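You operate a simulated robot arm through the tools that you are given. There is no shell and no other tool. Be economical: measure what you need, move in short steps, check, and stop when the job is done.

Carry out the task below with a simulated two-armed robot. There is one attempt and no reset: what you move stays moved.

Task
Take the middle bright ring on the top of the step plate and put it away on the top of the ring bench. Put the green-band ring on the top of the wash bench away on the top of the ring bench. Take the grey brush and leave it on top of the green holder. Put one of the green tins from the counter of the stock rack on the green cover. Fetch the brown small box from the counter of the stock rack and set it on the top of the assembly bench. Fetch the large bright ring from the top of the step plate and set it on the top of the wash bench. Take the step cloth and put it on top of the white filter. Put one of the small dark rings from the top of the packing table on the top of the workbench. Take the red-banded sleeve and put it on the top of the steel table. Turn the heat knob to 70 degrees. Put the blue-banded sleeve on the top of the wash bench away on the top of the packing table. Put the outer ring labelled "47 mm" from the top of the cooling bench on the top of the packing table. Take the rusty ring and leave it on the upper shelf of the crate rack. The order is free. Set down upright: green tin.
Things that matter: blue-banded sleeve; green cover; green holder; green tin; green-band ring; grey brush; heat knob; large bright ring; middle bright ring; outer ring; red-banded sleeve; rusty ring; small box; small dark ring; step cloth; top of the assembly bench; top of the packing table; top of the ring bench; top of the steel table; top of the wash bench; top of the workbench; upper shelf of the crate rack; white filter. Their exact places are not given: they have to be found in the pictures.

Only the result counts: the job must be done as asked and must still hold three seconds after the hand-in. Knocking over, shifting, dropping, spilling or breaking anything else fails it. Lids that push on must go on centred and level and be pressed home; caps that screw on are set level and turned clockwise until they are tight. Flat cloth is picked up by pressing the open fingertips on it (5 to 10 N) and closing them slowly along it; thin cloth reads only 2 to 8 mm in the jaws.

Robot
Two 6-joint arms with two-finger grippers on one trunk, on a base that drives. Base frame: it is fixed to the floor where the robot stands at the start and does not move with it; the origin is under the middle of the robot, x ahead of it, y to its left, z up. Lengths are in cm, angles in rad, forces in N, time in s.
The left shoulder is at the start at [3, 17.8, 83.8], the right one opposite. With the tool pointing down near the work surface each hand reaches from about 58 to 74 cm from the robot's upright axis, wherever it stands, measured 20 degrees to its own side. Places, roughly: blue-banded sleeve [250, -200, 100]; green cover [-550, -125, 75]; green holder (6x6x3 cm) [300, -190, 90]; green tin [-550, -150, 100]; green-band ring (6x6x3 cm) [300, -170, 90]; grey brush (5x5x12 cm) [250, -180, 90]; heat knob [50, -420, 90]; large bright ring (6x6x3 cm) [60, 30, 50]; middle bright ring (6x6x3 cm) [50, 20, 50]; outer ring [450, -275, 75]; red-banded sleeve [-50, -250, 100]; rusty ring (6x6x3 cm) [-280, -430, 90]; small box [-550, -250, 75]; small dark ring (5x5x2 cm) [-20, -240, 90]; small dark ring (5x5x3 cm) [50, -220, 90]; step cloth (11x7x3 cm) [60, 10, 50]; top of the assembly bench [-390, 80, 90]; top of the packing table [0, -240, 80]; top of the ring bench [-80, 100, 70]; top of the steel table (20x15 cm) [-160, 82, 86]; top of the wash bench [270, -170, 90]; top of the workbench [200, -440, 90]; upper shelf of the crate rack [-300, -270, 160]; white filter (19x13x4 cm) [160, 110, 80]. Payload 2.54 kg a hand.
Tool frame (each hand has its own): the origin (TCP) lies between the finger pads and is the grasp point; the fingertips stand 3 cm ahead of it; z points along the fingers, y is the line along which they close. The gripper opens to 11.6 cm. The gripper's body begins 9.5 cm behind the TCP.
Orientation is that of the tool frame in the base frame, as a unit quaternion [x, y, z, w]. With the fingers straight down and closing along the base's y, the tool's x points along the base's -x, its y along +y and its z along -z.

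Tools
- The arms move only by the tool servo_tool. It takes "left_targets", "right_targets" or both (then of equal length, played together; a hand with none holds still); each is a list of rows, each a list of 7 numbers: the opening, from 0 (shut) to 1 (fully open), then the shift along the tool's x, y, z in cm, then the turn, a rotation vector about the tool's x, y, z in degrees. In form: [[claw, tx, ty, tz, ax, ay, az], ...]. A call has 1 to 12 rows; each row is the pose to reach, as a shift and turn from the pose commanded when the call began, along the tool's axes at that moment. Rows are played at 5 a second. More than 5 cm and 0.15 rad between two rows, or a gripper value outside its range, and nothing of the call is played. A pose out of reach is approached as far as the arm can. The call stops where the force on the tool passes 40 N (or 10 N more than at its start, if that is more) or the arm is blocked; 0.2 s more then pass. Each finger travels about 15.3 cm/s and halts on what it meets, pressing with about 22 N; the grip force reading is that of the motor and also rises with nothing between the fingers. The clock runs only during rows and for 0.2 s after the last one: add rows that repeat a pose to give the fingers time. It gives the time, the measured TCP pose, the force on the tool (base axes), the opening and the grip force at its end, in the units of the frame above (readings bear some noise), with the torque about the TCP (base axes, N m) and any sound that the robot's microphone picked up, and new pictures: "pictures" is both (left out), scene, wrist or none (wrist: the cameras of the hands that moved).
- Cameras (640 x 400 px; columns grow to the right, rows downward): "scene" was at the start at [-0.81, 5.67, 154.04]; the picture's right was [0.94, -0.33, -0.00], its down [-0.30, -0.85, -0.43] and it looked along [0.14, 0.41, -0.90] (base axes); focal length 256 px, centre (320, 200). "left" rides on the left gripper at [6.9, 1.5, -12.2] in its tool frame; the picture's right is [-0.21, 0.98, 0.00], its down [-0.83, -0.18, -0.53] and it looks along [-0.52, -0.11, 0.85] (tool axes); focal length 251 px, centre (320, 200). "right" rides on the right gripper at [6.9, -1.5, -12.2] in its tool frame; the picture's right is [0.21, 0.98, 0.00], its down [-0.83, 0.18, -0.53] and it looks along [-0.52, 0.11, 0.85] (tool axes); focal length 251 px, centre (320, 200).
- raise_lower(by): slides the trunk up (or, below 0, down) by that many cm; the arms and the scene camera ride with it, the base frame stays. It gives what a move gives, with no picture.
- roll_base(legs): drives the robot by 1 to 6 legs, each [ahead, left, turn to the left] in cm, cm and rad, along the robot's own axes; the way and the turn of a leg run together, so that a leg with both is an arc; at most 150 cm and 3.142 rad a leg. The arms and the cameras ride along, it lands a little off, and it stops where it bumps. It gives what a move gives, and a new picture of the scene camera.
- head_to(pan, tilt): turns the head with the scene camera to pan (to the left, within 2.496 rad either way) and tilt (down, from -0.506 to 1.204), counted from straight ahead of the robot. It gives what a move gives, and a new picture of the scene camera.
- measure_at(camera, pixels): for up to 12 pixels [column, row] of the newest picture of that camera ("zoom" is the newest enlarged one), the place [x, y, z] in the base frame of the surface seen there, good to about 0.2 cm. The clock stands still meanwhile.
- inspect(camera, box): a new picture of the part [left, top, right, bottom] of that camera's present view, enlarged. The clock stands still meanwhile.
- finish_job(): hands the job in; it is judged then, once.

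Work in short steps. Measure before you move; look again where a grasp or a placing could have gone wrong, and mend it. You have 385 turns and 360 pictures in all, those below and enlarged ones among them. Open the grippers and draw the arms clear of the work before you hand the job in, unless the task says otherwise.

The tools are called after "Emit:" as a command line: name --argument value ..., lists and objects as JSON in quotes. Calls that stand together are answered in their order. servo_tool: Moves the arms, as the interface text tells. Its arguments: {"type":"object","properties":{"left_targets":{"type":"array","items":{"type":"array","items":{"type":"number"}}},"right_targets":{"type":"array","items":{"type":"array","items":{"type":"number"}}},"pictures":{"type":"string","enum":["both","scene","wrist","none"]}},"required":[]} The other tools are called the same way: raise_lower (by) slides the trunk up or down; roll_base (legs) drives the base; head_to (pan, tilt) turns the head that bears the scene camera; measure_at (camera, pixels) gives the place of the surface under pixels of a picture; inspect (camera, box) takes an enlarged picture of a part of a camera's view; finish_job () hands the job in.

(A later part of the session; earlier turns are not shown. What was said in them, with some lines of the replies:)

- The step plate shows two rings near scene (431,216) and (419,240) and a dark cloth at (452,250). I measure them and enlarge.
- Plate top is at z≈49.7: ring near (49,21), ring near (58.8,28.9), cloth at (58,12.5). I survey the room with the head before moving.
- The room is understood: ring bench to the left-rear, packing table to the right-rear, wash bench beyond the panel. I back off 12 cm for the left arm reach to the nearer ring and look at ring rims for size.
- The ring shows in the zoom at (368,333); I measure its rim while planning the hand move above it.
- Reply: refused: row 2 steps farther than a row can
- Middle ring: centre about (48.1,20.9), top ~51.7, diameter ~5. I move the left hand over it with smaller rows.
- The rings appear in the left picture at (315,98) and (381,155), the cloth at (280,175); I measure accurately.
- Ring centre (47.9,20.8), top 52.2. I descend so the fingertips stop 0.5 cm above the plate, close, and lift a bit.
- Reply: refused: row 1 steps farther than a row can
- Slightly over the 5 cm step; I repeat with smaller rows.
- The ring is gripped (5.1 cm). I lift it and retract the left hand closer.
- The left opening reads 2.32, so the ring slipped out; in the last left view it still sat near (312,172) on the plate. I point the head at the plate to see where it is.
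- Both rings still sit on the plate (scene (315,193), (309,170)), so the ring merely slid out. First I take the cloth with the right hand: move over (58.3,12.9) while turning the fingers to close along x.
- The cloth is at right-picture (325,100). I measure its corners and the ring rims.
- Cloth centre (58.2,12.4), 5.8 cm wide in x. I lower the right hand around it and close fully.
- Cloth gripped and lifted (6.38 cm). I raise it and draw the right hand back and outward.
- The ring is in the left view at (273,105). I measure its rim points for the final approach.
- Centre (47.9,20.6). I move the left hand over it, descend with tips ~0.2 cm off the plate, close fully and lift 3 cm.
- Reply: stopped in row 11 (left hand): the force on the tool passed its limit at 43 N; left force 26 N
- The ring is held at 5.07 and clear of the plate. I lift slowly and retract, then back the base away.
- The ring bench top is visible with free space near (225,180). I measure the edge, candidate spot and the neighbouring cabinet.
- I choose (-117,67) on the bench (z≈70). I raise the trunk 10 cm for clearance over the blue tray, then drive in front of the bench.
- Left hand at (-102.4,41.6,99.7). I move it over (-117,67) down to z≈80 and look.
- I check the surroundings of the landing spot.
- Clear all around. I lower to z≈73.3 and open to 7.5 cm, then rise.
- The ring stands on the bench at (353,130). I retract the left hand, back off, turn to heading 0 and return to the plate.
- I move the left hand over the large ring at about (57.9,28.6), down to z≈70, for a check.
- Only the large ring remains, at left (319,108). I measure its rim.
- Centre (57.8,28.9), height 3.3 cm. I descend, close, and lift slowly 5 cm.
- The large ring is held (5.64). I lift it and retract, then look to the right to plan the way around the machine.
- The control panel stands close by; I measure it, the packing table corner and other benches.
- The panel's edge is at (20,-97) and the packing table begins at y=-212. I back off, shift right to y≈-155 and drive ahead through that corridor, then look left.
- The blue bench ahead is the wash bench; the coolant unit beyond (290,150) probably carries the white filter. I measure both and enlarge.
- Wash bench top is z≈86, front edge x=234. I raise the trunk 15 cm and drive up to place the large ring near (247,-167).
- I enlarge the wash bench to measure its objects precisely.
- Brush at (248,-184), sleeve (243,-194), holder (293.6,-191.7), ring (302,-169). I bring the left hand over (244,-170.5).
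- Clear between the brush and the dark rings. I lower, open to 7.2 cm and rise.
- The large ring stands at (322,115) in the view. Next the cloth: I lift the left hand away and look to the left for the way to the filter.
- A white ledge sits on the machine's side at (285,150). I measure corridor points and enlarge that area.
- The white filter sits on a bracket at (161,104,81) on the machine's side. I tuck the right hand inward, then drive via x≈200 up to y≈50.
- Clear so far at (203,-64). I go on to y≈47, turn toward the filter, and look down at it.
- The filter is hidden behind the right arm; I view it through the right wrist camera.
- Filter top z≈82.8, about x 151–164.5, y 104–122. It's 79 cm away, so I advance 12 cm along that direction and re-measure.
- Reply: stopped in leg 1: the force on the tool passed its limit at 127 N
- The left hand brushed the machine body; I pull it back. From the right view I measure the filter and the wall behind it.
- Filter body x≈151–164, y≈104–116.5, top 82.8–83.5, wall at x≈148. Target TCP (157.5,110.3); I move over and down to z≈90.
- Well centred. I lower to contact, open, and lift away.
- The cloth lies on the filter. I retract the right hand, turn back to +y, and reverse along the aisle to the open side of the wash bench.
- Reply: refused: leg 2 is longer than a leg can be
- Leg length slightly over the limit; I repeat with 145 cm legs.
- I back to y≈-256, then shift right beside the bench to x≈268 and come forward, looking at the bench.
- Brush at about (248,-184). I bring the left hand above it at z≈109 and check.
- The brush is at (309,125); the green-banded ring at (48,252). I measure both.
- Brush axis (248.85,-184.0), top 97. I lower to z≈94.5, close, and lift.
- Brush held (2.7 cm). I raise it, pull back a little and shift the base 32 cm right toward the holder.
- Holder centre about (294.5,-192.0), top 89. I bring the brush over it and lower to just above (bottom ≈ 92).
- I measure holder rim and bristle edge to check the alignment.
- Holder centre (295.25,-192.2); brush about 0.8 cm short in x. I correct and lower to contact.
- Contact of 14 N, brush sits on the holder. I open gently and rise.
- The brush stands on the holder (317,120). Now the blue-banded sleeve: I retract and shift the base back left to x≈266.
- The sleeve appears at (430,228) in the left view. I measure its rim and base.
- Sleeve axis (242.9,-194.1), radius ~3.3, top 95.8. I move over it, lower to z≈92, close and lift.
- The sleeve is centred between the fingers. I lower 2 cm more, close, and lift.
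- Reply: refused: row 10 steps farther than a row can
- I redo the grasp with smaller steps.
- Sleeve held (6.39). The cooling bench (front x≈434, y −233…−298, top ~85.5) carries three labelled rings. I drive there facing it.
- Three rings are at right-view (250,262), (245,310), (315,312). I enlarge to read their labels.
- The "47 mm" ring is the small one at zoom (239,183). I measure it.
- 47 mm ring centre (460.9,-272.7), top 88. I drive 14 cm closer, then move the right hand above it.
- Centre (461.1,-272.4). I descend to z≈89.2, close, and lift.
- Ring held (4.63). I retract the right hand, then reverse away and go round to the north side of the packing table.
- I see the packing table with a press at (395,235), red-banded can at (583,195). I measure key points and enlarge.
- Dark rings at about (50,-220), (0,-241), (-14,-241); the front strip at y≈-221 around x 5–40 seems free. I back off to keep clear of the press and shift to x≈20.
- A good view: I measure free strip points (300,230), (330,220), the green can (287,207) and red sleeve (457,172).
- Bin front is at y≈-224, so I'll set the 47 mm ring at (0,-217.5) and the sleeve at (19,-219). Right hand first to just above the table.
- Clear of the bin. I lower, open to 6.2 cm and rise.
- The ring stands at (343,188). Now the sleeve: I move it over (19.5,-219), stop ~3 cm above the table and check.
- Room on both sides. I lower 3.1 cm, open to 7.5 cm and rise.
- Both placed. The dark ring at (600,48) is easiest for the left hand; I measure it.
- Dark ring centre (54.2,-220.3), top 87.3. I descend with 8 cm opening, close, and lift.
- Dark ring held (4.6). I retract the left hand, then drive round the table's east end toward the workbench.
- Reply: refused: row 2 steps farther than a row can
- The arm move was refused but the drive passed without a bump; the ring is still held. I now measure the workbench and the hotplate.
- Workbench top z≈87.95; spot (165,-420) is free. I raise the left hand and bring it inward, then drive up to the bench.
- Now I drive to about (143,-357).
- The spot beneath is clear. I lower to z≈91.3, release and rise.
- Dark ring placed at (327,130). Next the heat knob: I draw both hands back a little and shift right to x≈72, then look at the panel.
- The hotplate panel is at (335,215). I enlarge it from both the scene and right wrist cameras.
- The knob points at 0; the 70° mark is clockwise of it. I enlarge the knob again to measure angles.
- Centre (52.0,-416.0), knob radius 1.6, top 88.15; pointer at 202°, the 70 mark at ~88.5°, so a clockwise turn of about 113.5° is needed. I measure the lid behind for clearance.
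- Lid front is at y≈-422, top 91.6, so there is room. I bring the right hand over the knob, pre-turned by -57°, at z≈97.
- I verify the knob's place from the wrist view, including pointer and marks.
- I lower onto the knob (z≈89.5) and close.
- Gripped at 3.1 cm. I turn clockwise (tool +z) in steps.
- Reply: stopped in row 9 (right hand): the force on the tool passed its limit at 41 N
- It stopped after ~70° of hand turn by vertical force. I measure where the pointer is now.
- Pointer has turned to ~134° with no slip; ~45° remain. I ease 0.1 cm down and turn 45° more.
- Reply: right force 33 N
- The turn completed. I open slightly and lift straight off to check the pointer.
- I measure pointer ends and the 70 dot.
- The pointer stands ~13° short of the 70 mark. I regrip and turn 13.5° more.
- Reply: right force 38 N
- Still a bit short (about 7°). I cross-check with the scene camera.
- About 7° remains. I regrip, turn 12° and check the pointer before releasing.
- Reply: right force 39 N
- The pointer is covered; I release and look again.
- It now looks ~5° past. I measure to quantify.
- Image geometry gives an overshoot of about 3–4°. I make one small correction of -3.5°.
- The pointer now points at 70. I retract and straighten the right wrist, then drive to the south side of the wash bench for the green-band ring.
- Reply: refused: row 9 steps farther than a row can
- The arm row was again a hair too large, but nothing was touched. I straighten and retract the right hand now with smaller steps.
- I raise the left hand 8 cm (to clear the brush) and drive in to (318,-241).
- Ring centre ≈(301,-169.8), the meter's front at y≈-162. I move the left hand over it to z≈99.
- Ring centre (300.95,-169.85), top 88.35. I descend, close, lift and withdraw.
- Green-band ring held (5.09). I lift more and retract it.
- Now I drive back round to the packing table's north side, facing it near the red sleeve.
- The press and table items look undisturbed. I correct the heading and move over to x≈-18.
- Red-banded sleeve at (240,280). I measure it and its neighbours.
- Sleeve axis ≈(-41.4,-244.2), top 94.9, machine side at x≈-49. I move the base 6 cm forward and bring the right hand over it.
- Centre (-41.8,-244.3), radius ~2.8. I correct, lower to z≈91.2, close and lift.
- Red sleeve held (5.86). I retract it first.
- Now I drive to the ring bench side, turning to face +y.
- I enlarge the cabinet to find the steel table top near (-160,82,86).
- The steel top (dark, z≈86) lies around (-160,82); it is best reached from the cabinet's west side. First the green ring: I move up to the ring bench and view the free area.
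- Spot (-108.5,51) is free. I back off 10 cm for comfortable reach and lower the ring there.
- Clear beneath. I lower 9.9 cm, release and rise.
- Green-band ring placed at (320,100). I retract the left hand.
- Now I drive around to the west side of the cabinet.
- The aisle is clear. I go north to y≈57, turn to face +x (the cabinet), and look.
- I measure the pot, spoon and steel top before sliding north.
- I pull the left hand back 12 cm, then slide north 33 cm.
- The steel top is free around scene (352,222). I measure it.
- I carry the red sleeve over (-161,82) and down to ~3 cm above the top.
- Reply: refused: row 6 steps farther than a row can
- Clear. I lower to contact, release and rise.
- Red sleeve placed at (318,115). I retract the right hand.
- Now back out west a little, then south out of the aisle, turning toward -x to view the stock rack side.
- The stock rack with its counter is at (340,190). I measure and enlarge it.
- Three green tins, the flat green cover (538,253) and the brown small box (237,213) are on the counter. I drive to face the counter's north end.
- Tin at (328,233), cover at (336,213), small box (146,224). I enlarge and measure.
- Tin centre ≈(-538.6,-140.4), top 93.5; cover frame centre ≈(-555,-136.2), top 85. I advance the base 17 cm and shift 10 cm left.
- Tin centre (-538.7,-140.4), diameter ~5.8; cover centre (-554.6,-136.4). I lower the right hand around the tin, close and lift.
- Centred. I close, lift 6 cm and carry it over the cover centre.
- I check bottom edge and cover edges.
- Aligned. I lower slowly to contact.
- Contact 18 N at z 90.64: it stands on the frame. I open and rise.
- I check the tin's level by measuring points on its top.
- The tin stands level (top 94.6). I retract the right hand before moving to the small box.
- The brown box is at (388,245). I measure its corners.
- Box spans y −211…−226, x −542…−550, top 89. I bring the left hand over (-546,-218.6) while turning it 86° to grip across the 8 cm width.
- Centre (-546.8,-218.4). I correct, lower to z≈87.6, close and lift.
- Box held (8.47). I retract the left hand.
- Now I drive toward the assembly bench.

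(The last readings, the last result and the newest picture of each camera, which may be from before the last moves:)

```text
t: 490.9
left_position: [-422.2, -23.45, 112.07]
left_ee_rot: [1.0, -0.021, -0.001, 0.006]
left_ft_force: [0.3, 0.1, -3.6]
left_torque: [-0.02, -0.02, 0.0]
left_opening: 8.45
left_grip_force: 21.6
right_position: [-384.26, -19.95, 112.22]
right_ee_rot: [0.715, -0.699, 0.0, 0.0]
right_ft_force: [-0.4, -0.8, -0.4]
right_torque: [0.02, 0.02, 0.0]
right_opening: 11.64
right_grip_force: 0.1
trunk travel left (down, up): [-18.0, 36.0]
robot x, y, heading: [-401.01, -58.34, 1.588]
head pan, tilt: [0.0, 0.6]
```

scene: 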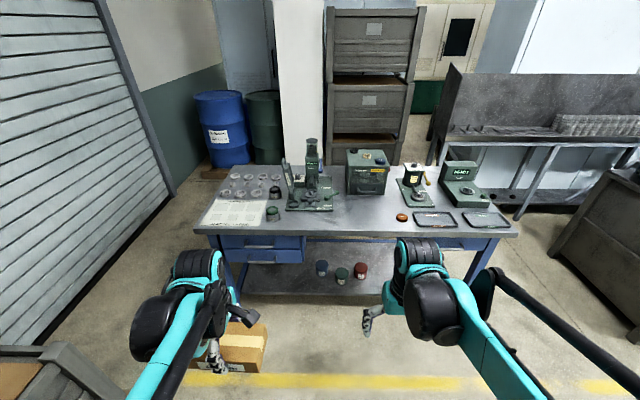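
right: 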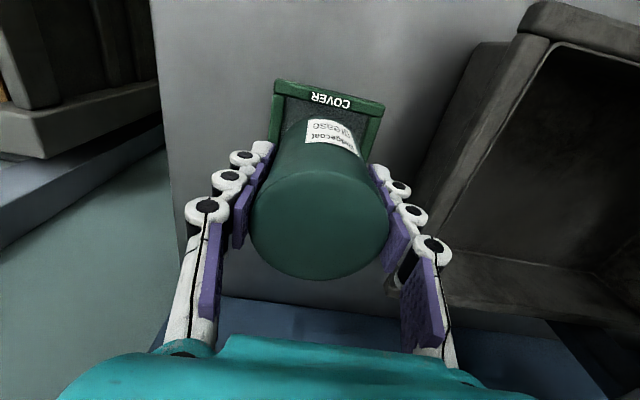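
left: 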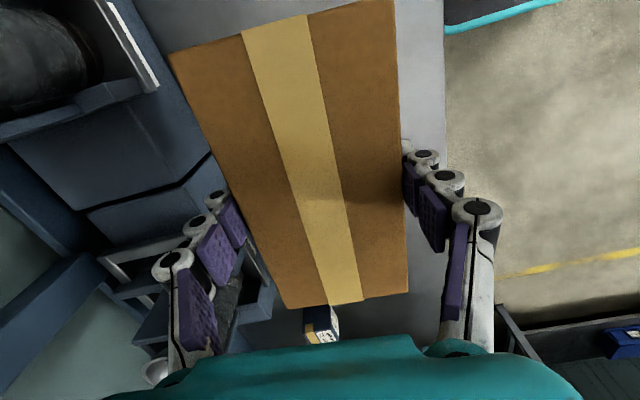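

Assembly bench free area is around (350,217). I measure it.

Emit:
measure_at --camera "scene" --pixels '[[350, 218], [300, 222], [340, 232], [385, 222], [330, 207], [404, 217], [273, 213], [210, 228], [370, 200]]'

```text
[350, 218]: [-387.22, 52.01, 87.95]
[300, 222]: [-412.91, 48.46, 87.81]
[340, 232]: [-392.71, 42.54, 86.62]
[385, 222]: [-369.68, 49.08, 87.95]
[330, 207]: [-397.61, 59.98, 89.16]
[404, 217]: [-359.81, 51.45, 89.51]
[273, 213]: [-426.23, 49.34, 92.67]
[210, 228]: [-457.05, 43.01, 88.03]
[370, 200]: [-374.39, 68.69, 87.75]
```

Spot (-386,52) on top z 87.95 suits the box. I move the base to about (-370,-10).

Emit:
roll_base --legs '[[48, -31, -0.017]]'

Emit:
servo_tool --left_targets '[[0, 0, 0, 0, 0, 0, 0]]' --pictures "none"

```text
t: 494.2
left_position: [-390.29, 24.73, 112.16]
left_ee_rot: [0.999, -0.031, 0.0, 0.005]
left_ft_force: [-0.3, -0.1, -3.0]
left_torque: [0.02, 0.01, -0.02]
left_opening: 8.43
left_grip_force: 21.7
right_position: [-352.31, 27.45, 112.11]
right_ee_rot: [0.707, -0.707, 0.001, 0.0]
right_ft_force: [0.2, -0.1, -0.3]
right_torque: [-0.03, -0.02, -0.01]
right_opening: 11.62
right_grip_force: 0.0
trunk travel left (down, up): [-18.0, 36.0]
robot x, y, heading: [-369.62, -10.83, 1.564]
head pan, tilt: [0.0, 0.6]
```

scene: 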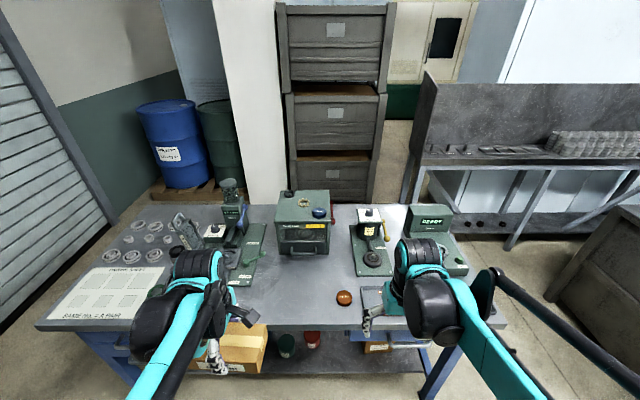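

```text
t: 494.6
left_position: [-390.31, 24.71, 112.06]
left_ee_rot: [0.999, -0.032, -0.001, 0.005]
left_ft_force: [-0.1, 0.0, -3.8]
left_torque: [0.04, -0.02, 0.01]
left_opening: 8.46
left_grip_force: 22.0
right_position: [-352.4, 27.51, 112.22]
right_ee_rot: [0.707, -0.707, 0.001, -0.001]
right_ft_force: [-0.4, 0.0, -0.1]
right_torque: [0.0, 0.01, 0.0]
right_opening: 11.61
right_grip_force: 0.1
trunk travel left (down, up): [-18.0, 36.0]
robot x, y, heading: [-370.07, -9.9, 1.569]
head pan, tilt: [0.0, 0.6]
```

I carry the box over (-386,52.5), down to about 5 cm above the bench.

Emit:
servo_tool --left_targets '[[0, 0.4, -4.5, 0, 0, 0, 0], [0, 0.8, -9, 0, 0, 0, 0], [0, 1.2, -13.5, 0, 0, 0, 0], [0, 1.6, -18, 1, 0, 0, 0], [0, 2, -22, 3, 0, 0, 0], [0, 2.4, -26, 5, 0, 0, 0], [0, 2.6, -28, 8, 0, 0, 0], [0, 2.6, -28, 12, 0, 0, 0], [0, 2.6, -28, 15, 0, 0, 0]]' --pictures "both"

```text
t: 496.6
left_position: [-385.74, 52.2, 96.8]
left_ee_rot: [0.999, -0.032, -0.001, 0.005]
left_ft_force: [0.5, 0.6, -2.1]
left_torque: [0.0, -0.05, 0.02]
left_opening: 8.45
left_grip_force: 21.7
right_position: [-352.35, 27.57, 112.19]
right_ee_rot: [-0.707, 0.707, -0.001, 0.001]
right_ft_force: [0.6, 0.0, -0.1]
right_torque: [0.0, 0.02, 0.02]
right_opening: 11.63
right_grip_force: 0.1
trunk travel left (down, up): [-18.0, 36.0]
robot x, y, heading: [-370.16, -10.49, 1.565]
head pan, tilt: [0.0, 0.6]
```

scene: 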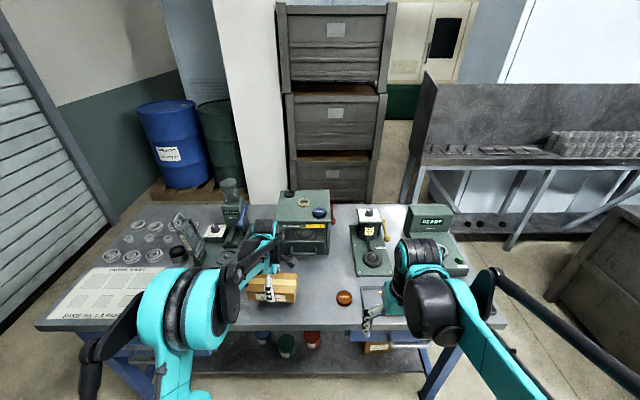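
left: 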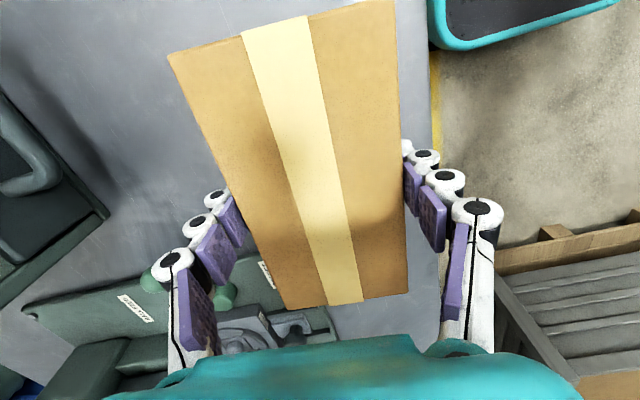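

Clear. I lower to contact, open and rise.

Emit:
servo_tool --left_targets '[[0, 0, 0, 3, 0, 0, 0], [0, 0, 0, 4.6, 0, 0, 0], [0, 0, 0, 5.1, 0, 0, 0], [0.7, 0, 0, 5.1, 0, 0, 0], [0.88, 0, 0, 5.1, 0, 0, 0], [0.88, 0, 0, 5.1, 0, 0, 0], [0.88, 0, 0, 2, 0, 0, 0], [0.88, 0, 0, -2, 0, 0, 0], [0.88, 0, 0, -6, 0, 0, 0], [0.88, 0, 0, -10, 0, 0, 0], [0.88, 0, 2, -14, 0, 0, 0]]' --pictures "wrist"

```text
t: 499.0
left_position: [-386.13, 50.11, 111.05]
left_ee_rot: [0.999, -0.032, -0.001, 0.004]
left_ft_force: [-0.3, -0.4, 0.1]
left_torque: [0.03, 0.03, 0.01]
left_opening: 10.23
left_grip_force: 0.1
right_position: [-352.32, 27.24, 112.2]
right_ee_rot: [0.707, -0.707, 0.0, -0.001]
right_ft_force: [0.1, 0.8, 0.2]
right_torque: [0.03, -0.02, 0.04]
right_opening: 11.57
right_grip_force: 0.1
trunk travel left (down, up): [-18.0, 36.0]
robot x, y, heading: [-370.01, -10.31, 1.569]
head pan, tilt: [0.0, 0.6]
```

left: 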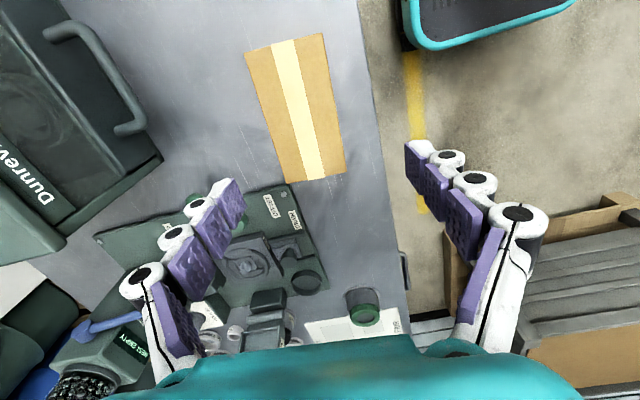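

The box rests on the bench. I retract the left hand and straighten its wrist.

Emit:
servo_tool --left_targets '[[0.9, 0, 3, 0, 0, 0, 0], [0.9, 0, 6, -1, 0, 0, 7], [1, 0, 9, -1, 0, 0, 15], [1, 0, 12, -1, 0, 0, 23], [1, 0, 15, -1, 0, 0, 31], [1, 0, 18, -1, 0, 0, 39], [1, 0, 20, -1, 0, 0, 47], [1, 0, 22, -1, 0, 0, 55], [1, 0, 23, -1, 0, 0, 63], [1, 0, 24, -1, 0, 0, 71], [1, 0, 24, -1, 0, 0, 79], [1, 0, 24, -1, 0, 0, 86]]' --pictures "none"

```text
t: 501.6
left_position: [-387.58, 26.42, 112.01]
left_ee_rot: [0.709, -0.705, 0.003, 0.005]
left_ft_force: [0.2, 0.0, 0.4]
left_torque: [0.03, -0.01, 0.01]
left_opening: 11.57
left_grip_force: 0.0
right_position: [-352.32, 27.45, 112.09]
right_ee_rot: [0.708, -0.707, -0.001, 0.001]
right_ft_force: [-0.2, 0.1, 0.5]
right_torque: [-0.03, 0.02, -0.01]
right_opening: 11.62
right_grip_force: 0.1
trunk travel left (down, up): [-18.0, 36.0]
robot x, y, heading: [-369.86, -10.42, 1.569]
head pan, tilt: [0.0, 0.6]
```

I back south and turn to view the crate rack and the gauging bench.

Emit:
roll_base --legs '[[-140, 30, 0], [0, 0, -2.5]]'

Emit:
head_to --pan 0.0 --tilt 0.25

```text
t: 514.4
left_position: [-363.29, -165.82, 112.04]
left_ee_rot: [0.433, 0.901, 0.003, -0.005]
left_ft_force: [-0.1, -0.7, -0.2]
left_torque: [0.03, -0.01, 0.01]
left_opening: 11.59
left_grip_force: 0.1
right_position: [-390.33, -188.34, 112.21]
right_ee_rot: [0.438, 0.899, 0.0, 0.0]
right_ft_force: [0.3, 0.3, 0.7]
right_torque: [-0.01, -0.02, -0.01]
right_opening: 11.6
right_grip_force: 0.1
trunk travel left (down, up): [-18.0, 36.0]
robot x, y, heading: [-399.76, -147.49, -0.903]
head pan, tilt: [0.0, 0.6]
```

scene: 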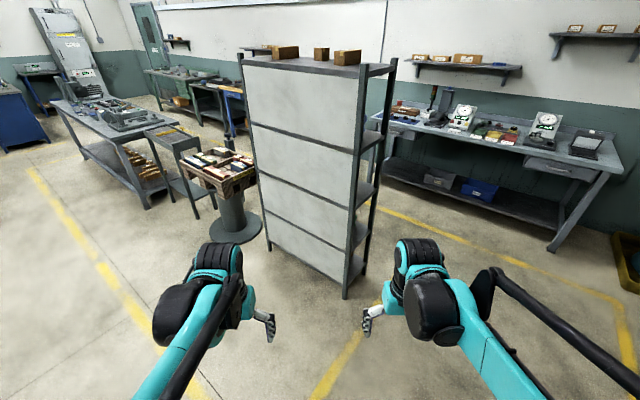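

```text
t: 515.3
left_position: [-363.25, -165.73, 111.94]
left_ee_rot: [0.434, 0.901, 0.005, -0.005]
left_ft_force: [-0.2, -0.6, -0.5]
left_torque: [-0.01, 0.01, -0.01]
left_opening: 11.58
left_grip_force: 0.0
right_position: [-390.51, -188.31, 112.19]
right_ee_rot: [0.438, 0.899, 0.0, -0.001]
right_ft_force: [0.1, -0.8, 0.2]
right_torque: [-0.03, -0.01, -0.01]
right_opening: 11.6
right_grip_force: 0.0
trunk travel left (down, up): [-18.0, 36.0]
robot x, y, heading: [-400.09, -147.61, -0.908]
head pan, tilt: [0.0, 0.25]
```

scene: 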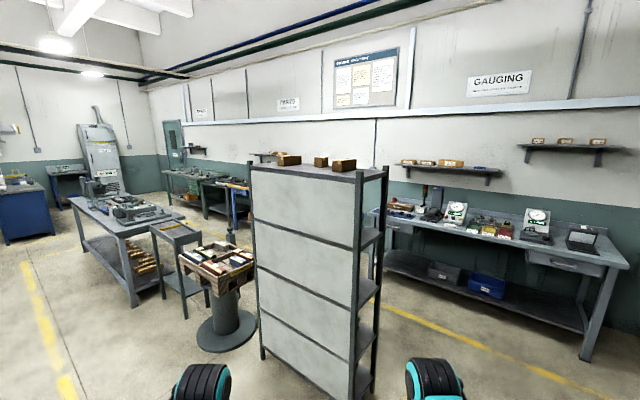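

The top shelf (boxes on it) is at the rack's top. I measure rack corners, the gauging bench and enlarge it to find the rusty ring.

Emit:
measure_at --camera "scene" --pixels '[[250, 166], [358, 174], [388, 170], [320, 170], [287, 160], [343, 164], [320, 161], [360, 395], [262, 355], [400, 215], [610, 265], [500, 240]]'

Emit:
inspect --camera "scene" --box '[365, 180, 625, 280]'

```text
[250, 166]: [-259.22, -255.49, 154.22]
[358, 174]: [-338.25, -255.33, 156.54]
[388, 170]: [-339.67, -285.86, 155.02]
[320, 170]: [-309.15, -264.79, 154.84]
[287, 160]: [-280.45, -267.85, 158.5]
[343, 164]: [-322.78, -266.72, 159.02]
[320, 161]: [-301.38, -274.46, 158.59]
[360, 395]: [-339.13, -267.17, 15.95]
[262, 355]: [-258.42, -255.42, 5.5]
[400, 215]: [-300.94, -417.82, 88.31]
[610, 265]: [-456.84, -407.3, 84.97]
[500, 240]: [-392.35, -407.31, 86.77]
```

```text
2.46 times, centred on (495, 230) of scene
```

zoom: 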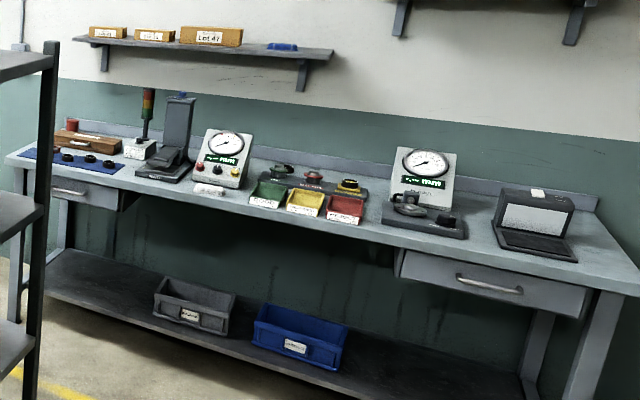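

Rack top z≈154.8 (x −339…−259, y −255…−286); gauging bench front y≈-407. I drive round the rack's west end to the bench.

Emit:
roll_base --legs '[[0, 0, -0.666], [140, 0, 0], [58, 0, 0], [0, 105, 0]]'

Emit:
head_to --pan 0.0 --tilt 0.75

```text
t: 532.0
left_position: [-276.43, -379.97, 111.98]
left_ee_rot: [0.694, 0.72, 0.004, -0.003]
left_ft_force: [0.4, -0.1, 0.2]
left_torque: [0.01, -0.01, 0.0]
left_opening: 11.59
left_grip_force: 0.1
right_position: [-311.66, -382.0, 112.16]
right_ee_rot: [0.697, 0.718, 0.0, 0.0]
right_ft_force: [-0.3, 0.2, -0.6]
right_torque: [-0.01, -0.02, -0.01]
right_opening: 11.62
right_grip_force: 0.1
trunk travel left (down, up): [-18.0, 36.0]
robot x, y, heading: [-294.95, -343.28, -1.545]
head pan, tilt: [0.0, 0.25]
```

scene: 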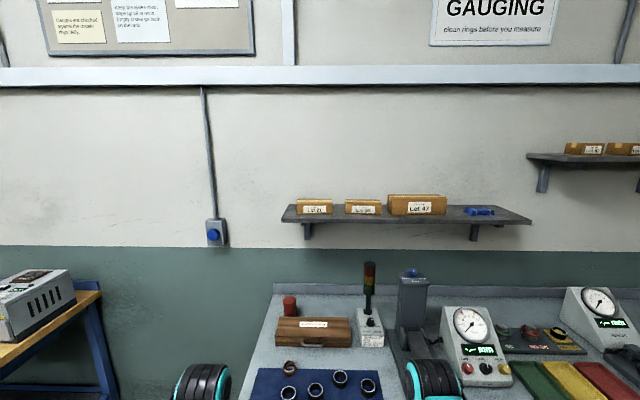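

```text
t: 533.0
left_position: [-276.49, -379.87, 112.16]
left_ee_rot: [0.694, 0.72, 0.005, -0.003]
left_ft_force: [0.3, -0.1, -0.7]
left_torque: [0.02, 0.02, 0.01]
left_opening: 11.61
left_grip_force: 0.1
right_position: [-311.69, -381.89, 112.3]
right_ee_rot: [0.697, 0.717, 0.0, 0.0]
right_ft_force: [-0.1, -0.6, 0.6]
right_torque: [-0.04, 0.02, 0.0]
right_opening: 11.59
right_grip_force: 0.1
trunk travel left (down, up): [-18.0, 36.0]
robot x, y, heading: [-295.04, -343.39, -1.541]
head pan, tilt: [0.0, 0.75]
```

scene: 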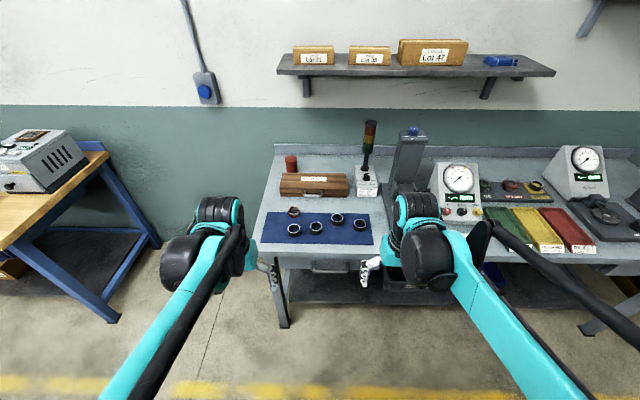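

Several rings lie on the blue mat; the one at (293,211) looks brownish. I enlarge.

Emit:
inspect --camera "scene" --box '[255, 195, 385, 255]'

Emit:
measure_at --camera "zoom" --pixels '[[165, 80], [210, 80], [187, 70], [187, 95], [190, 80], [195, 165], [300, 160], [405, 120], [510, 145], [250, 110]]'

```text
4.92 times, centred on (320, 225) of scene
```

zoom: 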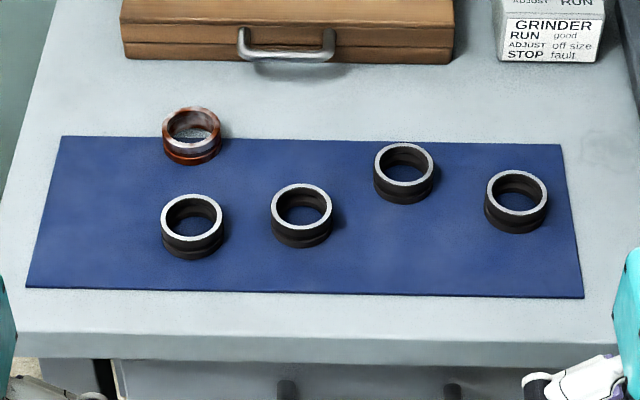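

```text
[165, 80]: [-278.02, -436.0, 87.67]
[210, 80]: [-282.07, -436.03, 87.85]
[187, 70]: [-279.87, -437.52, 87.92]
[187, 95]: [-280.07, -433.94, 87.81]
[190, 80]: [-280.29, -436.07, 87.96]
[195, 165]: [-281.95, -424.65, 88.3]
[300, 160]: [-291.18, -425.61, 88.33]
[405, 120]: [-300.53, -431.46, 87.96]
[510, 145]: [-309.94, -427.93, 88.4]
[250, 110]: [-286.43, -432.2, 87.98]
```

The rusty ring is at zoom (191,135). I measure its rim.

Emit:
measure_at --camera "zoom" --pixels '[[164, 128], [219, 128], [190, 109], [191, 150], [191, 162], [191, 135], [190, 200], [285, 55]]'

```text
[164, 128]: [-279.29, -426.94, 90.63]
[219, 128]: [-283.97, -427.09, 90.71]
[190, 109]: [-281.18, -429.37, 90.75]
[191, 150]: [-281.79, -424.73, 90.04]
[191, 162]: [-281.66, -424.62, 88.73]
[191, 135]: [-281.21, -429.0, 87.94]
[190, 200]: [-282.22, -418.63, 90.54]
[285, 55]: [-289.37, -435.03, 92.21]
```

Ring centre (-281.6,-427.0), top 90.7. I drive 20 cm closer and move the left hand above.

Emit:
roll_base --legs '[[20, 0, -0.028]]'

Emit:
servo_tool --left_targets '[[0.8, -4, -1, 0, 0, 0, 0], [0.7, -8, -2, 0, 0, 0, 0], [0.7, -12, -3, 1, 0, 0, 0], [0.7, -16, -4, 3, 0, 0, 0], [0.7, -20, -4.5, 5, 0, 0, 0], [0.7, -24, -5, 7, 0, 0, 0], [0.7, -26.5, -5, 10, 0, 0, 0]]' --pictures "wrist"

```text
t: 534.5
left_position: [-277.4, -400.56, 111.98]
left_ee_rot: [0.705, 0.709, 0.005, -0.003]
left_ft_force: [-0.4, -0.4, -0.4]
left_torque: [0.06, 0.02, -0.01]
left_opening: 11.62
left_grip_force: 0.0
right_position: [-312.56, -401.37, 112.13]
right_ee_rot: [0.707, 0.707, 0.0, -0.002]
right_ft_force: [-0.1, -0.3, -0.7]
right_torque: [0.06, -0.03, 0.03]
right_opening: 11.6
right_grip_force: 0.0
trunk travel left (down, up): [-18.0, 36.0]
robot x, y, heading: [-295.22, -363.2, -1.574]
head pan, tilt: [0.0, 0.75]
```

scene: 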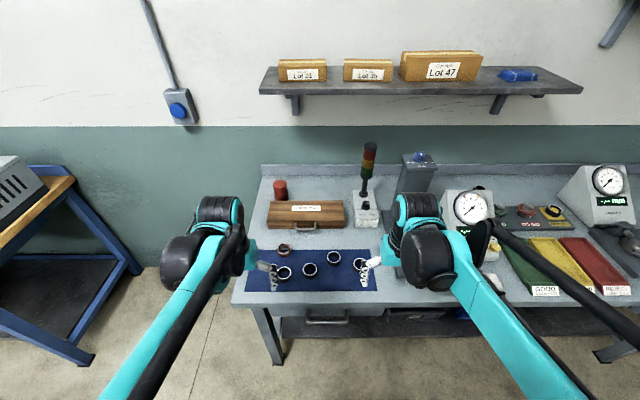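

```text
t: 536.1
left_position: [-282.11, -426.76, 101.82]
left_ee_rot: [0.705, 0.709, 0.005, -0.003]
left_ft_force: [0.5, -0.6, 0.2]
left_torque: [0.06, -0.03, 0.02]
left_opening: 8.12
left_grip_force: 0.1
right_position: [-312.58, -401.43, 112.25]
right_ee_rot: [0.708, 0.706, 0.0, -0.001]
right_ft_force: [-0.1, 0.9, 0.7]
right_torque: [0.03, 0.02, 0.0]
right_opening: 11.58
right_grip_force: 0.2
trunk travel left (down, up): [-18.0, 36.0]
robot x, y, heading: [-295.46, -363.53, -1.577]
head pan, tilt: [0.0, 0.75]
```

left: 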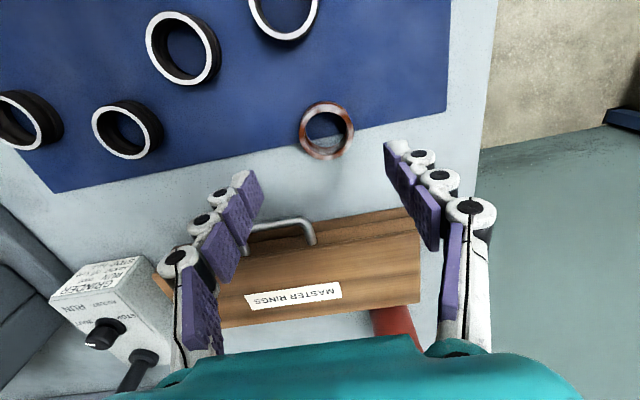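

Emit:
measure_at --camera "left" --pixels '[[300, 135], [352, 130], [325, 104], [327, 157], [325, 130], [290, 120], [300, 220], [400, 215], [350, 105]]'

```text
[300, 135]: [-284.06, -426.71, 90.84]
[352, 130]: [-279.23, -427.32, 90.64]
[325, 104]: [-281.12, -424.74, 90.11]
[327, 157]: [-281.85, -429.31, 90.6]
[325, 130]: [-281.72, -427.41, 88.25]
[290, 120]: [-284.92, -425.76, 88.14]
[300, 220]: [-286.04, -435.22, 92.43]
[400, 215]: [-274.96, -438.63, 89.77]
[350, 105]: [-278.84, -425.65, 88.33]
```

Centre (-281.6,-427.05), surface 88.1. I descend, close and lift.

Emit:
servo_tool --left_targets '[[0.7, -0.3, 0.5, 4, 0, 0, 0], [0.7, -0.3, 0.5, 8, 0, 0, 0], [0.7, -0.3, 0.5, 10.4, 0, 0, 0], [0.35, -0.3, 0.5, 10.4, 0, 0, 0], [0, -0.3, 0.5, 10.4, 0, 0, 0], [0, -0.3, 0.5, 10.4, 0, 0, 0], [0, -0.3, 0.5, 10.4, 0, 0, 0], [0, -0.3, 0.5, 9, 0, 0, 0], [0, -0.3, 0.5, 6, 0, 0, 0], [0, -0.3, 0.5, 2, 0, 0, 0], [0, -0.3, 0.5, -2, 0, 0, 0], [0, -0.3, 0.5, -6, 0, 0, 0]]' --pictures "wrist"

```text
t: 538.8
left_position: [-281.49, -427.02, 107.97]
left_ee_rot: [0.706, 0.708, 0.005, -0.003]
left_ft_force: [-0.5, 0.1, -0.6]
left_torque: [-0.02, -0.02, -0.01]
left_opening: 5.1
left_grip_force: 21.8
right_position: [-312.68, -401.31, 112.25]
right_ee_rot: [0.708, 0.706, -0.001, -0.001]
right_ft_force: [0.1, 0.2, -0.2]
right_torque: [-0.03, -0.04, 0.0]
right_opening: 11.62
right_grip_force: 0.0
trunk travel left (down, up): [-18.0, 36.0]
robot x, y, heading: [-295.14, -363.66, -1.582]
head pan, tilt: [0.0, 0.75]
```

left: 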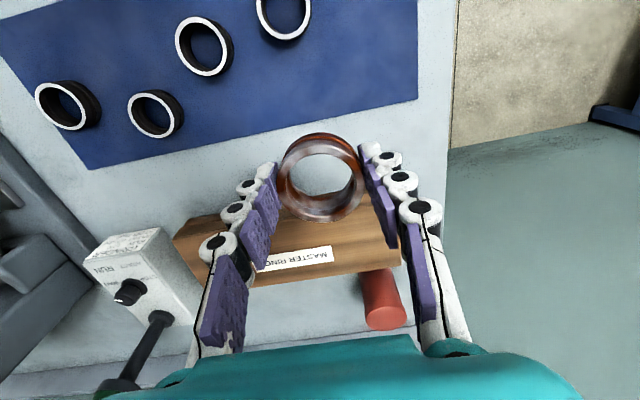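

Rusty ring held (5.1). I retract the left hand.

Emit:
servo_tool --left_targets '[[0, 4, 0, -2, 0, 0, 0], [0, 8, 0, -4, 0, 0, 0], [0, 12, 1, -4, 0, 0, 0], [0, 16, 2, -4, 0, 0, 0], [0, 20, 3, -4, 0, 0, 0], [0, 24, 4, -4, 0, 0, 0]]' --pictures "none"

```text
t: 540.1
left_position: [-277.67, -403.04, 112.32]
left_ee_rot: [0.706, 0.708, 0.004, -0.001]
left_ft_force: [0.6, 1.1, -0.9]
left_torque: [-0.03, 0.03, 0.03]
left_opening: 5.12
left_grip_force: 21.8
right_position: [-312.52, -401.26, 112.25]
right_ee_rot: [0.707, 0.707, 0.0, 0.0]
right_ft_force: [0.8, 0.3, 0.4]
right_torque: [-0.07, 0.05, -0.01]
right_opening: 11.62
right_grip_force: 0.0
trunk travel left (down, up): [-18.0, 36.0]
robot x, y, heading: [-294.68, -363.2, -1.576]
head pan, tilt: [0.0, 0.75]
```

I back off 10 cm, turn round to face the rack, and raise the trunk fully.

Emit:
roll_base --legs '[[-8, 0, 0], [0, 0, 3.141]]'

Emit:
raise_lower --by 36

Emit:
head_to --pan 0.0 --tilt 0.55

```text
t: 548.4
left_position: [-309.28, -314.57, 112.39]
left_ee_rot: [-0.683, 0.73, -0.001, -0.006]
left_ft_force: [0.5, 0.2, -1.5]
left_torque: [0.0, 0.0, 0.04]
left_opening: 5.07
left_grip_force: 22.4
right_position: [-274.63, -319.03, 112.23]
right_ee_rot: [-0.68, 0.733, 0.0, 0.001]
right_ft_force: [0.1, 0.3, 1.3]
right_torque: [0.01, 0.03, 0.0]
right_opening: 11.61
right_grip_force: 0.0
trunk travel left (down, up): [-18.0, 36.0]
robot x, y, heading: [-294.79, -355.91, 1.495]
head pan, tilt: [0.0, 0.75]
```

scene: 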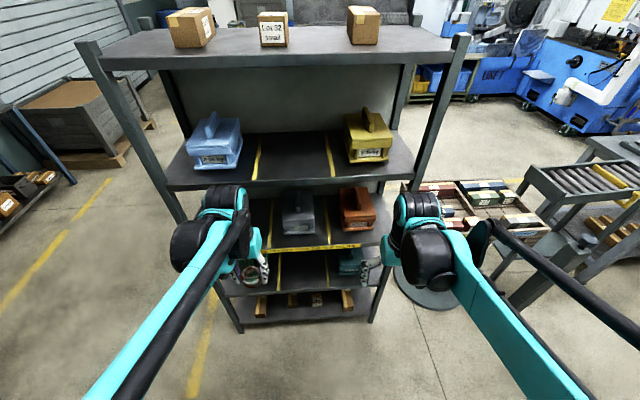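

```text
t: 551.9
left_position: [-309.3, -314.66, 148.36]
left_ee_rot: [-0.683, 0.731, -0.003, -0.005]
left_ft_force: [0.5, -0.2, -1.4]
left_torque: [0.01, -0.03, -0.02]
left_opening: 5.1
left_grip_force: 21.7
right_position: [-274.66, -319.13, 148.16]
right_ee_rot: [-0.68, 0.733, -0.001, 0.001]
right_ft_force: [-0.7, 0.2, 0.2]
right_torque: [-0.01, 0.03, 0.01]
right_opening: 11.59
right_grip_force: 0.0
trunk travel left (down, up): [-54.0, 0.0]
robot x, y, heading: [-295.09, -355.63, 1.494]
head pan, tilt: [0.0, 0.75]
```

```text
t: 552.6
left_position: [-309.24, -314.67, 148.2]
left_ee_rot: [-0.683, 0.731, -0.003, -0.006]
left_ft_force: [0.1, -0.2, -1.0]
left_torque: [-0.05, 0.02, 0.0]
left_opening: 5.09
left_grip_force: 22.2
right_position: [-274.65, -319.06, 148.19]
right_ee_rot: [-0.68, 0.733, -0.001, 0.001]
right_ft_force: [0.4, -0.4, 0.0]
right_torque: [0.0, 0.0, 0.01]
right_opening: 11.6
right_grip_force: 0.1
trunk travel left (down, up): [-54.0, 0.0]
robot x, y, heading: [-294.89, -355.73, 1.489]
head pan, tilt: [0.0, 0.55]
```

scene: 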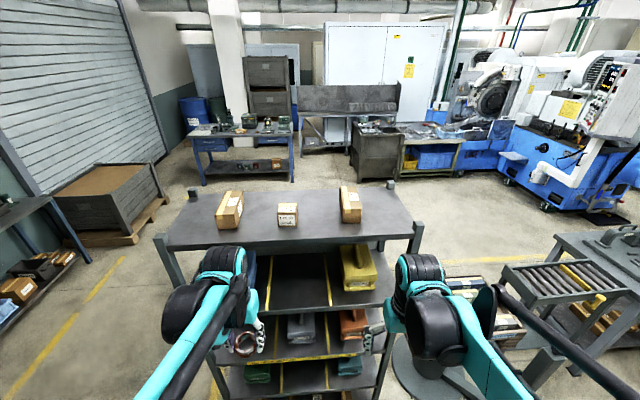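

I measure the top board and the shelf beneath to be sure which is the upper shelf at ~160.

Emit:
measure_at --camera "scene" --pixels '[[290, 235], [300, 280], [300, 330], [230, 210], [288, 215], [350, 205], [260, 215], [320, 215], [380, 215], [300, 205], [175, 240], [410, 230]]'

Emit:
inspect --camera "scene" --box '[150, 170, 440, 400]'

```text
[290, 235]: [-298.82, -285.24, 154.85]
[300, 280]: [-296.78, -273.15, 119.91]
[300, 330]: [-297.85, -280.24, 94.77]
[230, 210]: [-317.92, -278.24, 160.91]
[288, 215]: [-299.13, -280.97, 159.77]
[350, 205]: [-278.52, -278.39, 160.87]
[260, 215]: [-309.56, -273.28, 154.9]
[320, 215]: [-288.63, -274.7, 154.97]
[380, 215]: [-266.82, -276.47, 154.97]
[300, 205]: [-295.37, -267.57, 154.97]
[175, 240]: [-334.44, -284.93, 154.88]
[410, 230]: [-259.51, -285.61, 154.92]
```

```text
1.74 times, centred on (295, 285) of scene
```

zoom: 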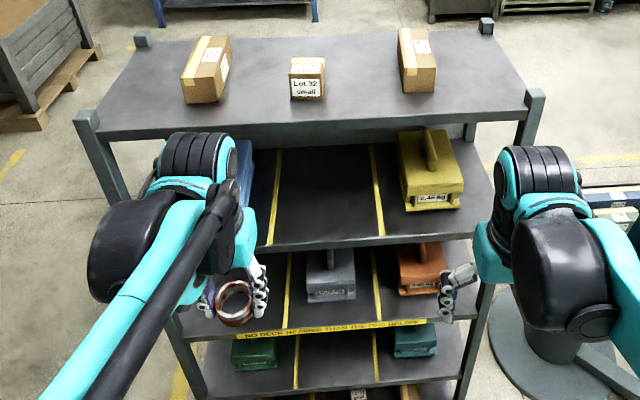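

The top board (z≈154.9) is the upper shelf; there is a 13 cm gap at x≈-289 between boxes. I raise both hands above it first.

Emit:
servo_tool --left_targets '[[0, 0, 0, -4.5, 0, 0, 0], [0, 0, 0, -9, 0, 0, 0], [0, 0, 0, -13.5, 0, 0, 0], [0, 0, 0, -18, 0, 0, 0], [0, 0, 0, -22, 0, 0, 0], [0, 0, 0, -22, 0, 0, 0]]' --right_targets '[[1, 0, 0, -4.5, 0, 0, 0], [1, 0, 0, -9, 0, 0, 0], [1, 0, 0, -13.5, 0, 0, 0], [1, 0, 0, -18, 0, 0, 0], [1, 0, 0, -22, 0, 0, 0], [1, 0, 0, -22, 0, 0, 0]]' --pictures "none"

```text
t: 554.0
left_position: [-309.09, -314.67, 170.27]
left_ee_rot: [-0.682, 0.731, -0.003, -0.006]
left_ft_force: [-0.8, 0.4, -1.2]
left_torque: [0.0, 0.01, -0.03]
left_opening: 5.08
left_grip_force: 21.9
right_position: [-274.62, -319.09, 170.78]
right_ee_rot: [-0.68, 0.733, -0.001, 0.0]
right_ft_force: [0.6, 0.6, 0.8]
right_torque: [0.03, 0.03, 0.01]
right_opening: 11.61
right_grip_force: 0.0
trunk travel left (down, up): [-54.0, 0.0]
robot x, y, heading: [-295.01, -355.38, 1.495]
head pan, tilt: [0.0, 0.55]
```

Hands are at z≈170. I drive to about (-279,-334).

Emit:
roll_base --legs '[[20, -17, 0.076]]'

Emit:
inspect --camera "left" --box '[0, 0, 640, 400]'

```text
t: 555.9
left_position: [-294.85, -296.59, 170.3]
left_ee_rot: [0.712, -0.702, 0.002, 0.003]
left_ft_force: [0.2, -0.7, -1.2]
left_torque: [0.01, -0.03, -0.01]
left_opening: 5.08
left_grip_force: 22.1
right_position: [-260.25, -298.28, 170.7]
right_ee_rot: [0.71, -0.704, 0.001, 0.0]
right_ft_force: [-0.2, -0.2, -0.2]
right_torque: [0.01, -0.03, 0.0]
right_opening: 11.59
right_grip_force: 0.0
trunk travel left (down, up): [-54.0, 0.0]
robot x, y, heading: [-277.4, -336.01, 1.571]
head pan, tilt: [0.0, 0.55]
```

scene: 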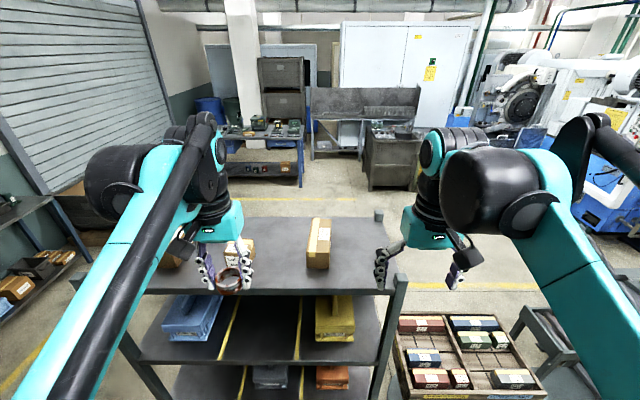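

```text
1.00 times, centred on (320, 200) of left (not enlarged: the box is as wide or as high as the picture)
```

zoom: 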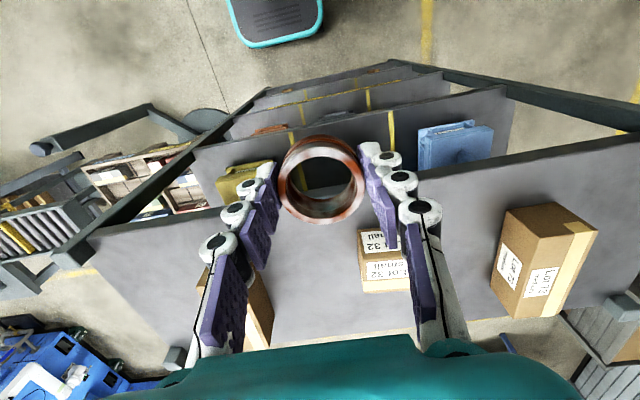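

Emit:
measure_at --camera "zoom" --pixels '[[320, 270], [358, 240], [362, 285], [270, 290], [260, 320], [290, 240], [310, 320], [320, 250], [265, 345]]'

Emit:
measure_at --camera "scene" --pixels '[[280, 265], [306, 268], [308, 235], [285, 235], [330, 245], [355, 260], [365, 245]]'

```text
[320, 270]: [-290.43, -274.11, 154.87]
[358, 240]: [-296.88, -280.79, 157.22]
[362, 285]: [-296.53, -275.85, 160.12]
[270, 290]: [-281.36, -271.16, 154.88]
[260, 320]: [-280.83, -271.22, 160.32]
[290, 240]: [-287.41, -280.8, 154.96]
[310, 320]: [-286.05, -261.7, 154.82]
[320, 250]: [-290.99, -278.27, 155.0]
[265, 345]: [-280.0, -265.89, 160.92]
```

```text
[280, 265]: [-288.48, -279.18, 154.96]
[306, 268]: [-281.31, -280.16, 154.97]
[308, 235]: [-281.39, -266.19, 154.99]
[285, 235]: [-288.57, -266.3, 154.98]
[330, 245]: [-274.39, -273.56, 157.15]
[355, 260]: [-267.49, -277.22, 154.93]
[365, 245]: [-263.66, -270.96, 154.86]
```

Gap x −296.6…−280.8; I'll set the ring at (-288.7,-273). I move over at height, then down to ~4 cm above.

Emit:
servo_tool --left_targets '[[0, -4.5, -1.2, 0, 0, 0, 0], [0, -9, -2.4, 0, 0, 0, 0], [0, -13.5, -3.6, 0, 0, 0, 0], [0, -18, -4.8, 0, 0, 0, 0], [0, -22, -5.8, 0, 0, 0, 0], [0, -23.6, -6.15, 2, 0, 0, 0], [0, -23.6, -6.15, 5, 0, 0, 0], [0, -23.6, -6.15, 8, 0, 0, 0]]' --pictures "wrist"

```text
t: 557.7
left_position: [-289.33, -272.66, 161.65]
left_ee_rot: [0.712, -0.702, 0.004, 0.006]
left_ft_force: [-0.2, -0.4, -2.7]
left_torque: [-0.04, -0.01, 0.0]
left_opening: 5.11
left_grip_force: 21.9
right_position: [-260.05, -297.97, 170.58]
right_ee_rot: [0.71, -0.705, 0.001, 0.0]
right_ft_force: [-0.7, -0.4, -0.5]
right_torque: [-0.05, -0.02, 0.03]
right_opening: 11.58
right_grip_force: 0.0
trunk travel left (down, up): [-54.0, 0.0]
robot x, y, heading: [-277.48, -336.23, 1.575]
head pan, tilt: [0.0, 0.55]
```

left: 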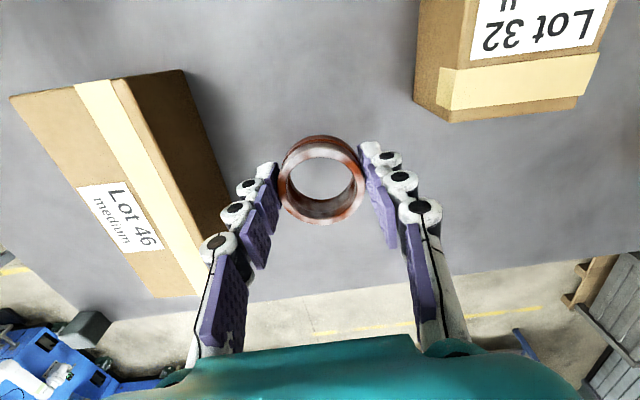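

Clear between the boxes. I lower to contact, open to 6.2 cm, and rise.

Emit:
servo_tool --left_targets '[[0, 0, 0, 2, 0, 0, 0], [0, 0, 0, 3, 0, 0, 0], [0, 0, 0, 3.4, 0, 0, 0], [0.45, 0, 0, 3.4, 0, 0, 0], [0.54, 0, 0, 3.4, 0, 0, 0], [0.54, 0, 0, 3.4, 0, 0, 0], [0.54, 0, 0, 1, 0, 0, 0], [0.54, 0, 0, -3, 0, 0, 0], [0.54, 0, 0, -7, 0, 0, 0], [0.54, 0, 0, -10, 0, 0, 0]]' --pictures "wrist"

```text
t: 559.9
left_position: [-289.17, -272.77, 169.65]
left_ee_rot: [0.712, -0.702, 0.002, 0.005]
left_ft_force: [0.2, -0.1, 0.8]
left_torque: [0.01, 0.01, 0.01]
left_opening: 6.29
left_grip_force: 0.1
left hand out of reach, approached as far as the arm can: row 10
right_position: [-260.11, -297.97, 170.71]
right_ee_rot: [0.709, -0.705, 0.001, 0.0]
right_ft_force: [0.9, -0.3, 0.4]
right_torque: [-0.02, -0.03, 0.02]
right_opening: 11.6
right_grip_force: 0.0
trunk travel left (down, up): [-54.0, 0.0]
robot x, y, heading: [-277.35, -336.24, 1.579]
head pan, tilt: [0.0, 0.55]
```

left: 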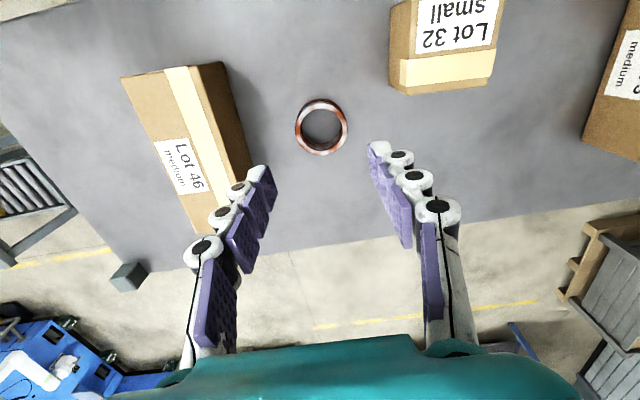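

The rusty ring stands on the shelf. I draw the left hand back, then back the base away from the rack.

Emit:
servo_tool --left_targets '[[0.54, 4, 1, 0, 0, 0, 0], [0.6, 8, 2, 0, 0, 0, 0], [0.8, 12, 3, 0, 0, 0, 0], [1, 16, 4, 0, 0, 0, 0], [1, 20, 5, 0, 0, 0, 0], [1, 23, 5, 0, 0, 0, 0]]' --pictures "none"

Emit:
roll_base --legs '[[-18, 0, 0]]'

```text
t: 561.3
left_position: [-293.77, -295.91, 170.1]
left_ee_rot: [0.712, -0.702, 0.002, 0.004]
left_ft_force: [-0.3, -0.2, 0.2]
left_torque: [0.05, -0.01, -0.04]
left_opening: 11.59
left_grip_force: 0.0
right_position: [-260.1, -298.25, 170.7]
right_ee_rot: [0.71, -0.705, 0.0, 0.0]
right_ft_force: [0.6, -0.8, 0.2]
right_torque: [0.0, -0.02, -0.01]
right_opening: 11.61
right_grip_force: 0.1
trunk travel left (down, up): [-54.0, 0.0]
robot x, y, heading: [-276.88, -336.08, 1.574]
head pan, tilt: [0.0, 0.55]
```

```text
t: 562.8
left_position: [-293.88, -312.79, 170.01]
left_ee_rot: [0.712, -0.702, 0.002, 0.006]
left_ft_force: [0.1, -0.3, -0.4]
left_torque: [-0.1, -0.01, -0.03]
left_opening: 11.62
left_grip_force: 0.1
right_position: [-260.01, -315.17, 170.7]
right_ee_rot: [0.71, -0.704, 0.002, 0.0]
right_ft_force: [-0.5, 0.3, 0.6]
right_torque: [-0.1, -0.01, 0.02]
right_opening: 11.58
right_grip_force: 0.0
trunk travel left (down, up): [-54.0, 0.0]
robot x, y, heading: [-277.34, -353.58, 1.578]
head pan, tilt: [0.0, 0.55]
```

scene: 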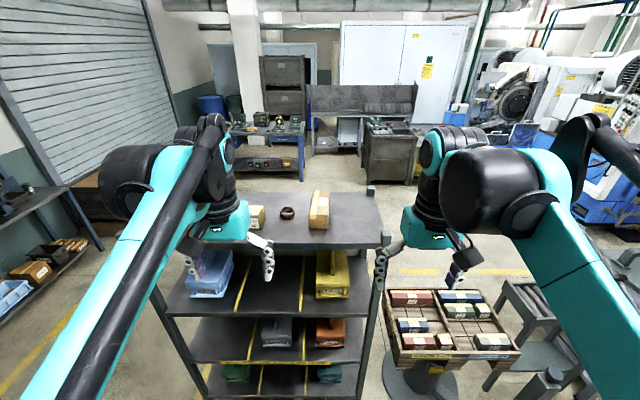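

All thirteen items have been handled, and the arms are open and clear of the work. I hand the job in.

Emit:
finish_job

```text
The job is handed in.
```

I did all thirteen tasks and handed the job in with both grippers open and the arms clear; I got no verdict back.

- **Heat knob:** I set it by eye against the 70° mark, and it could be about a degree off.
- **Contact with the machine:** While I drove up to the white filter, the left hand pressed against the machine at 127 N. I saw nothing moved or damaged there.
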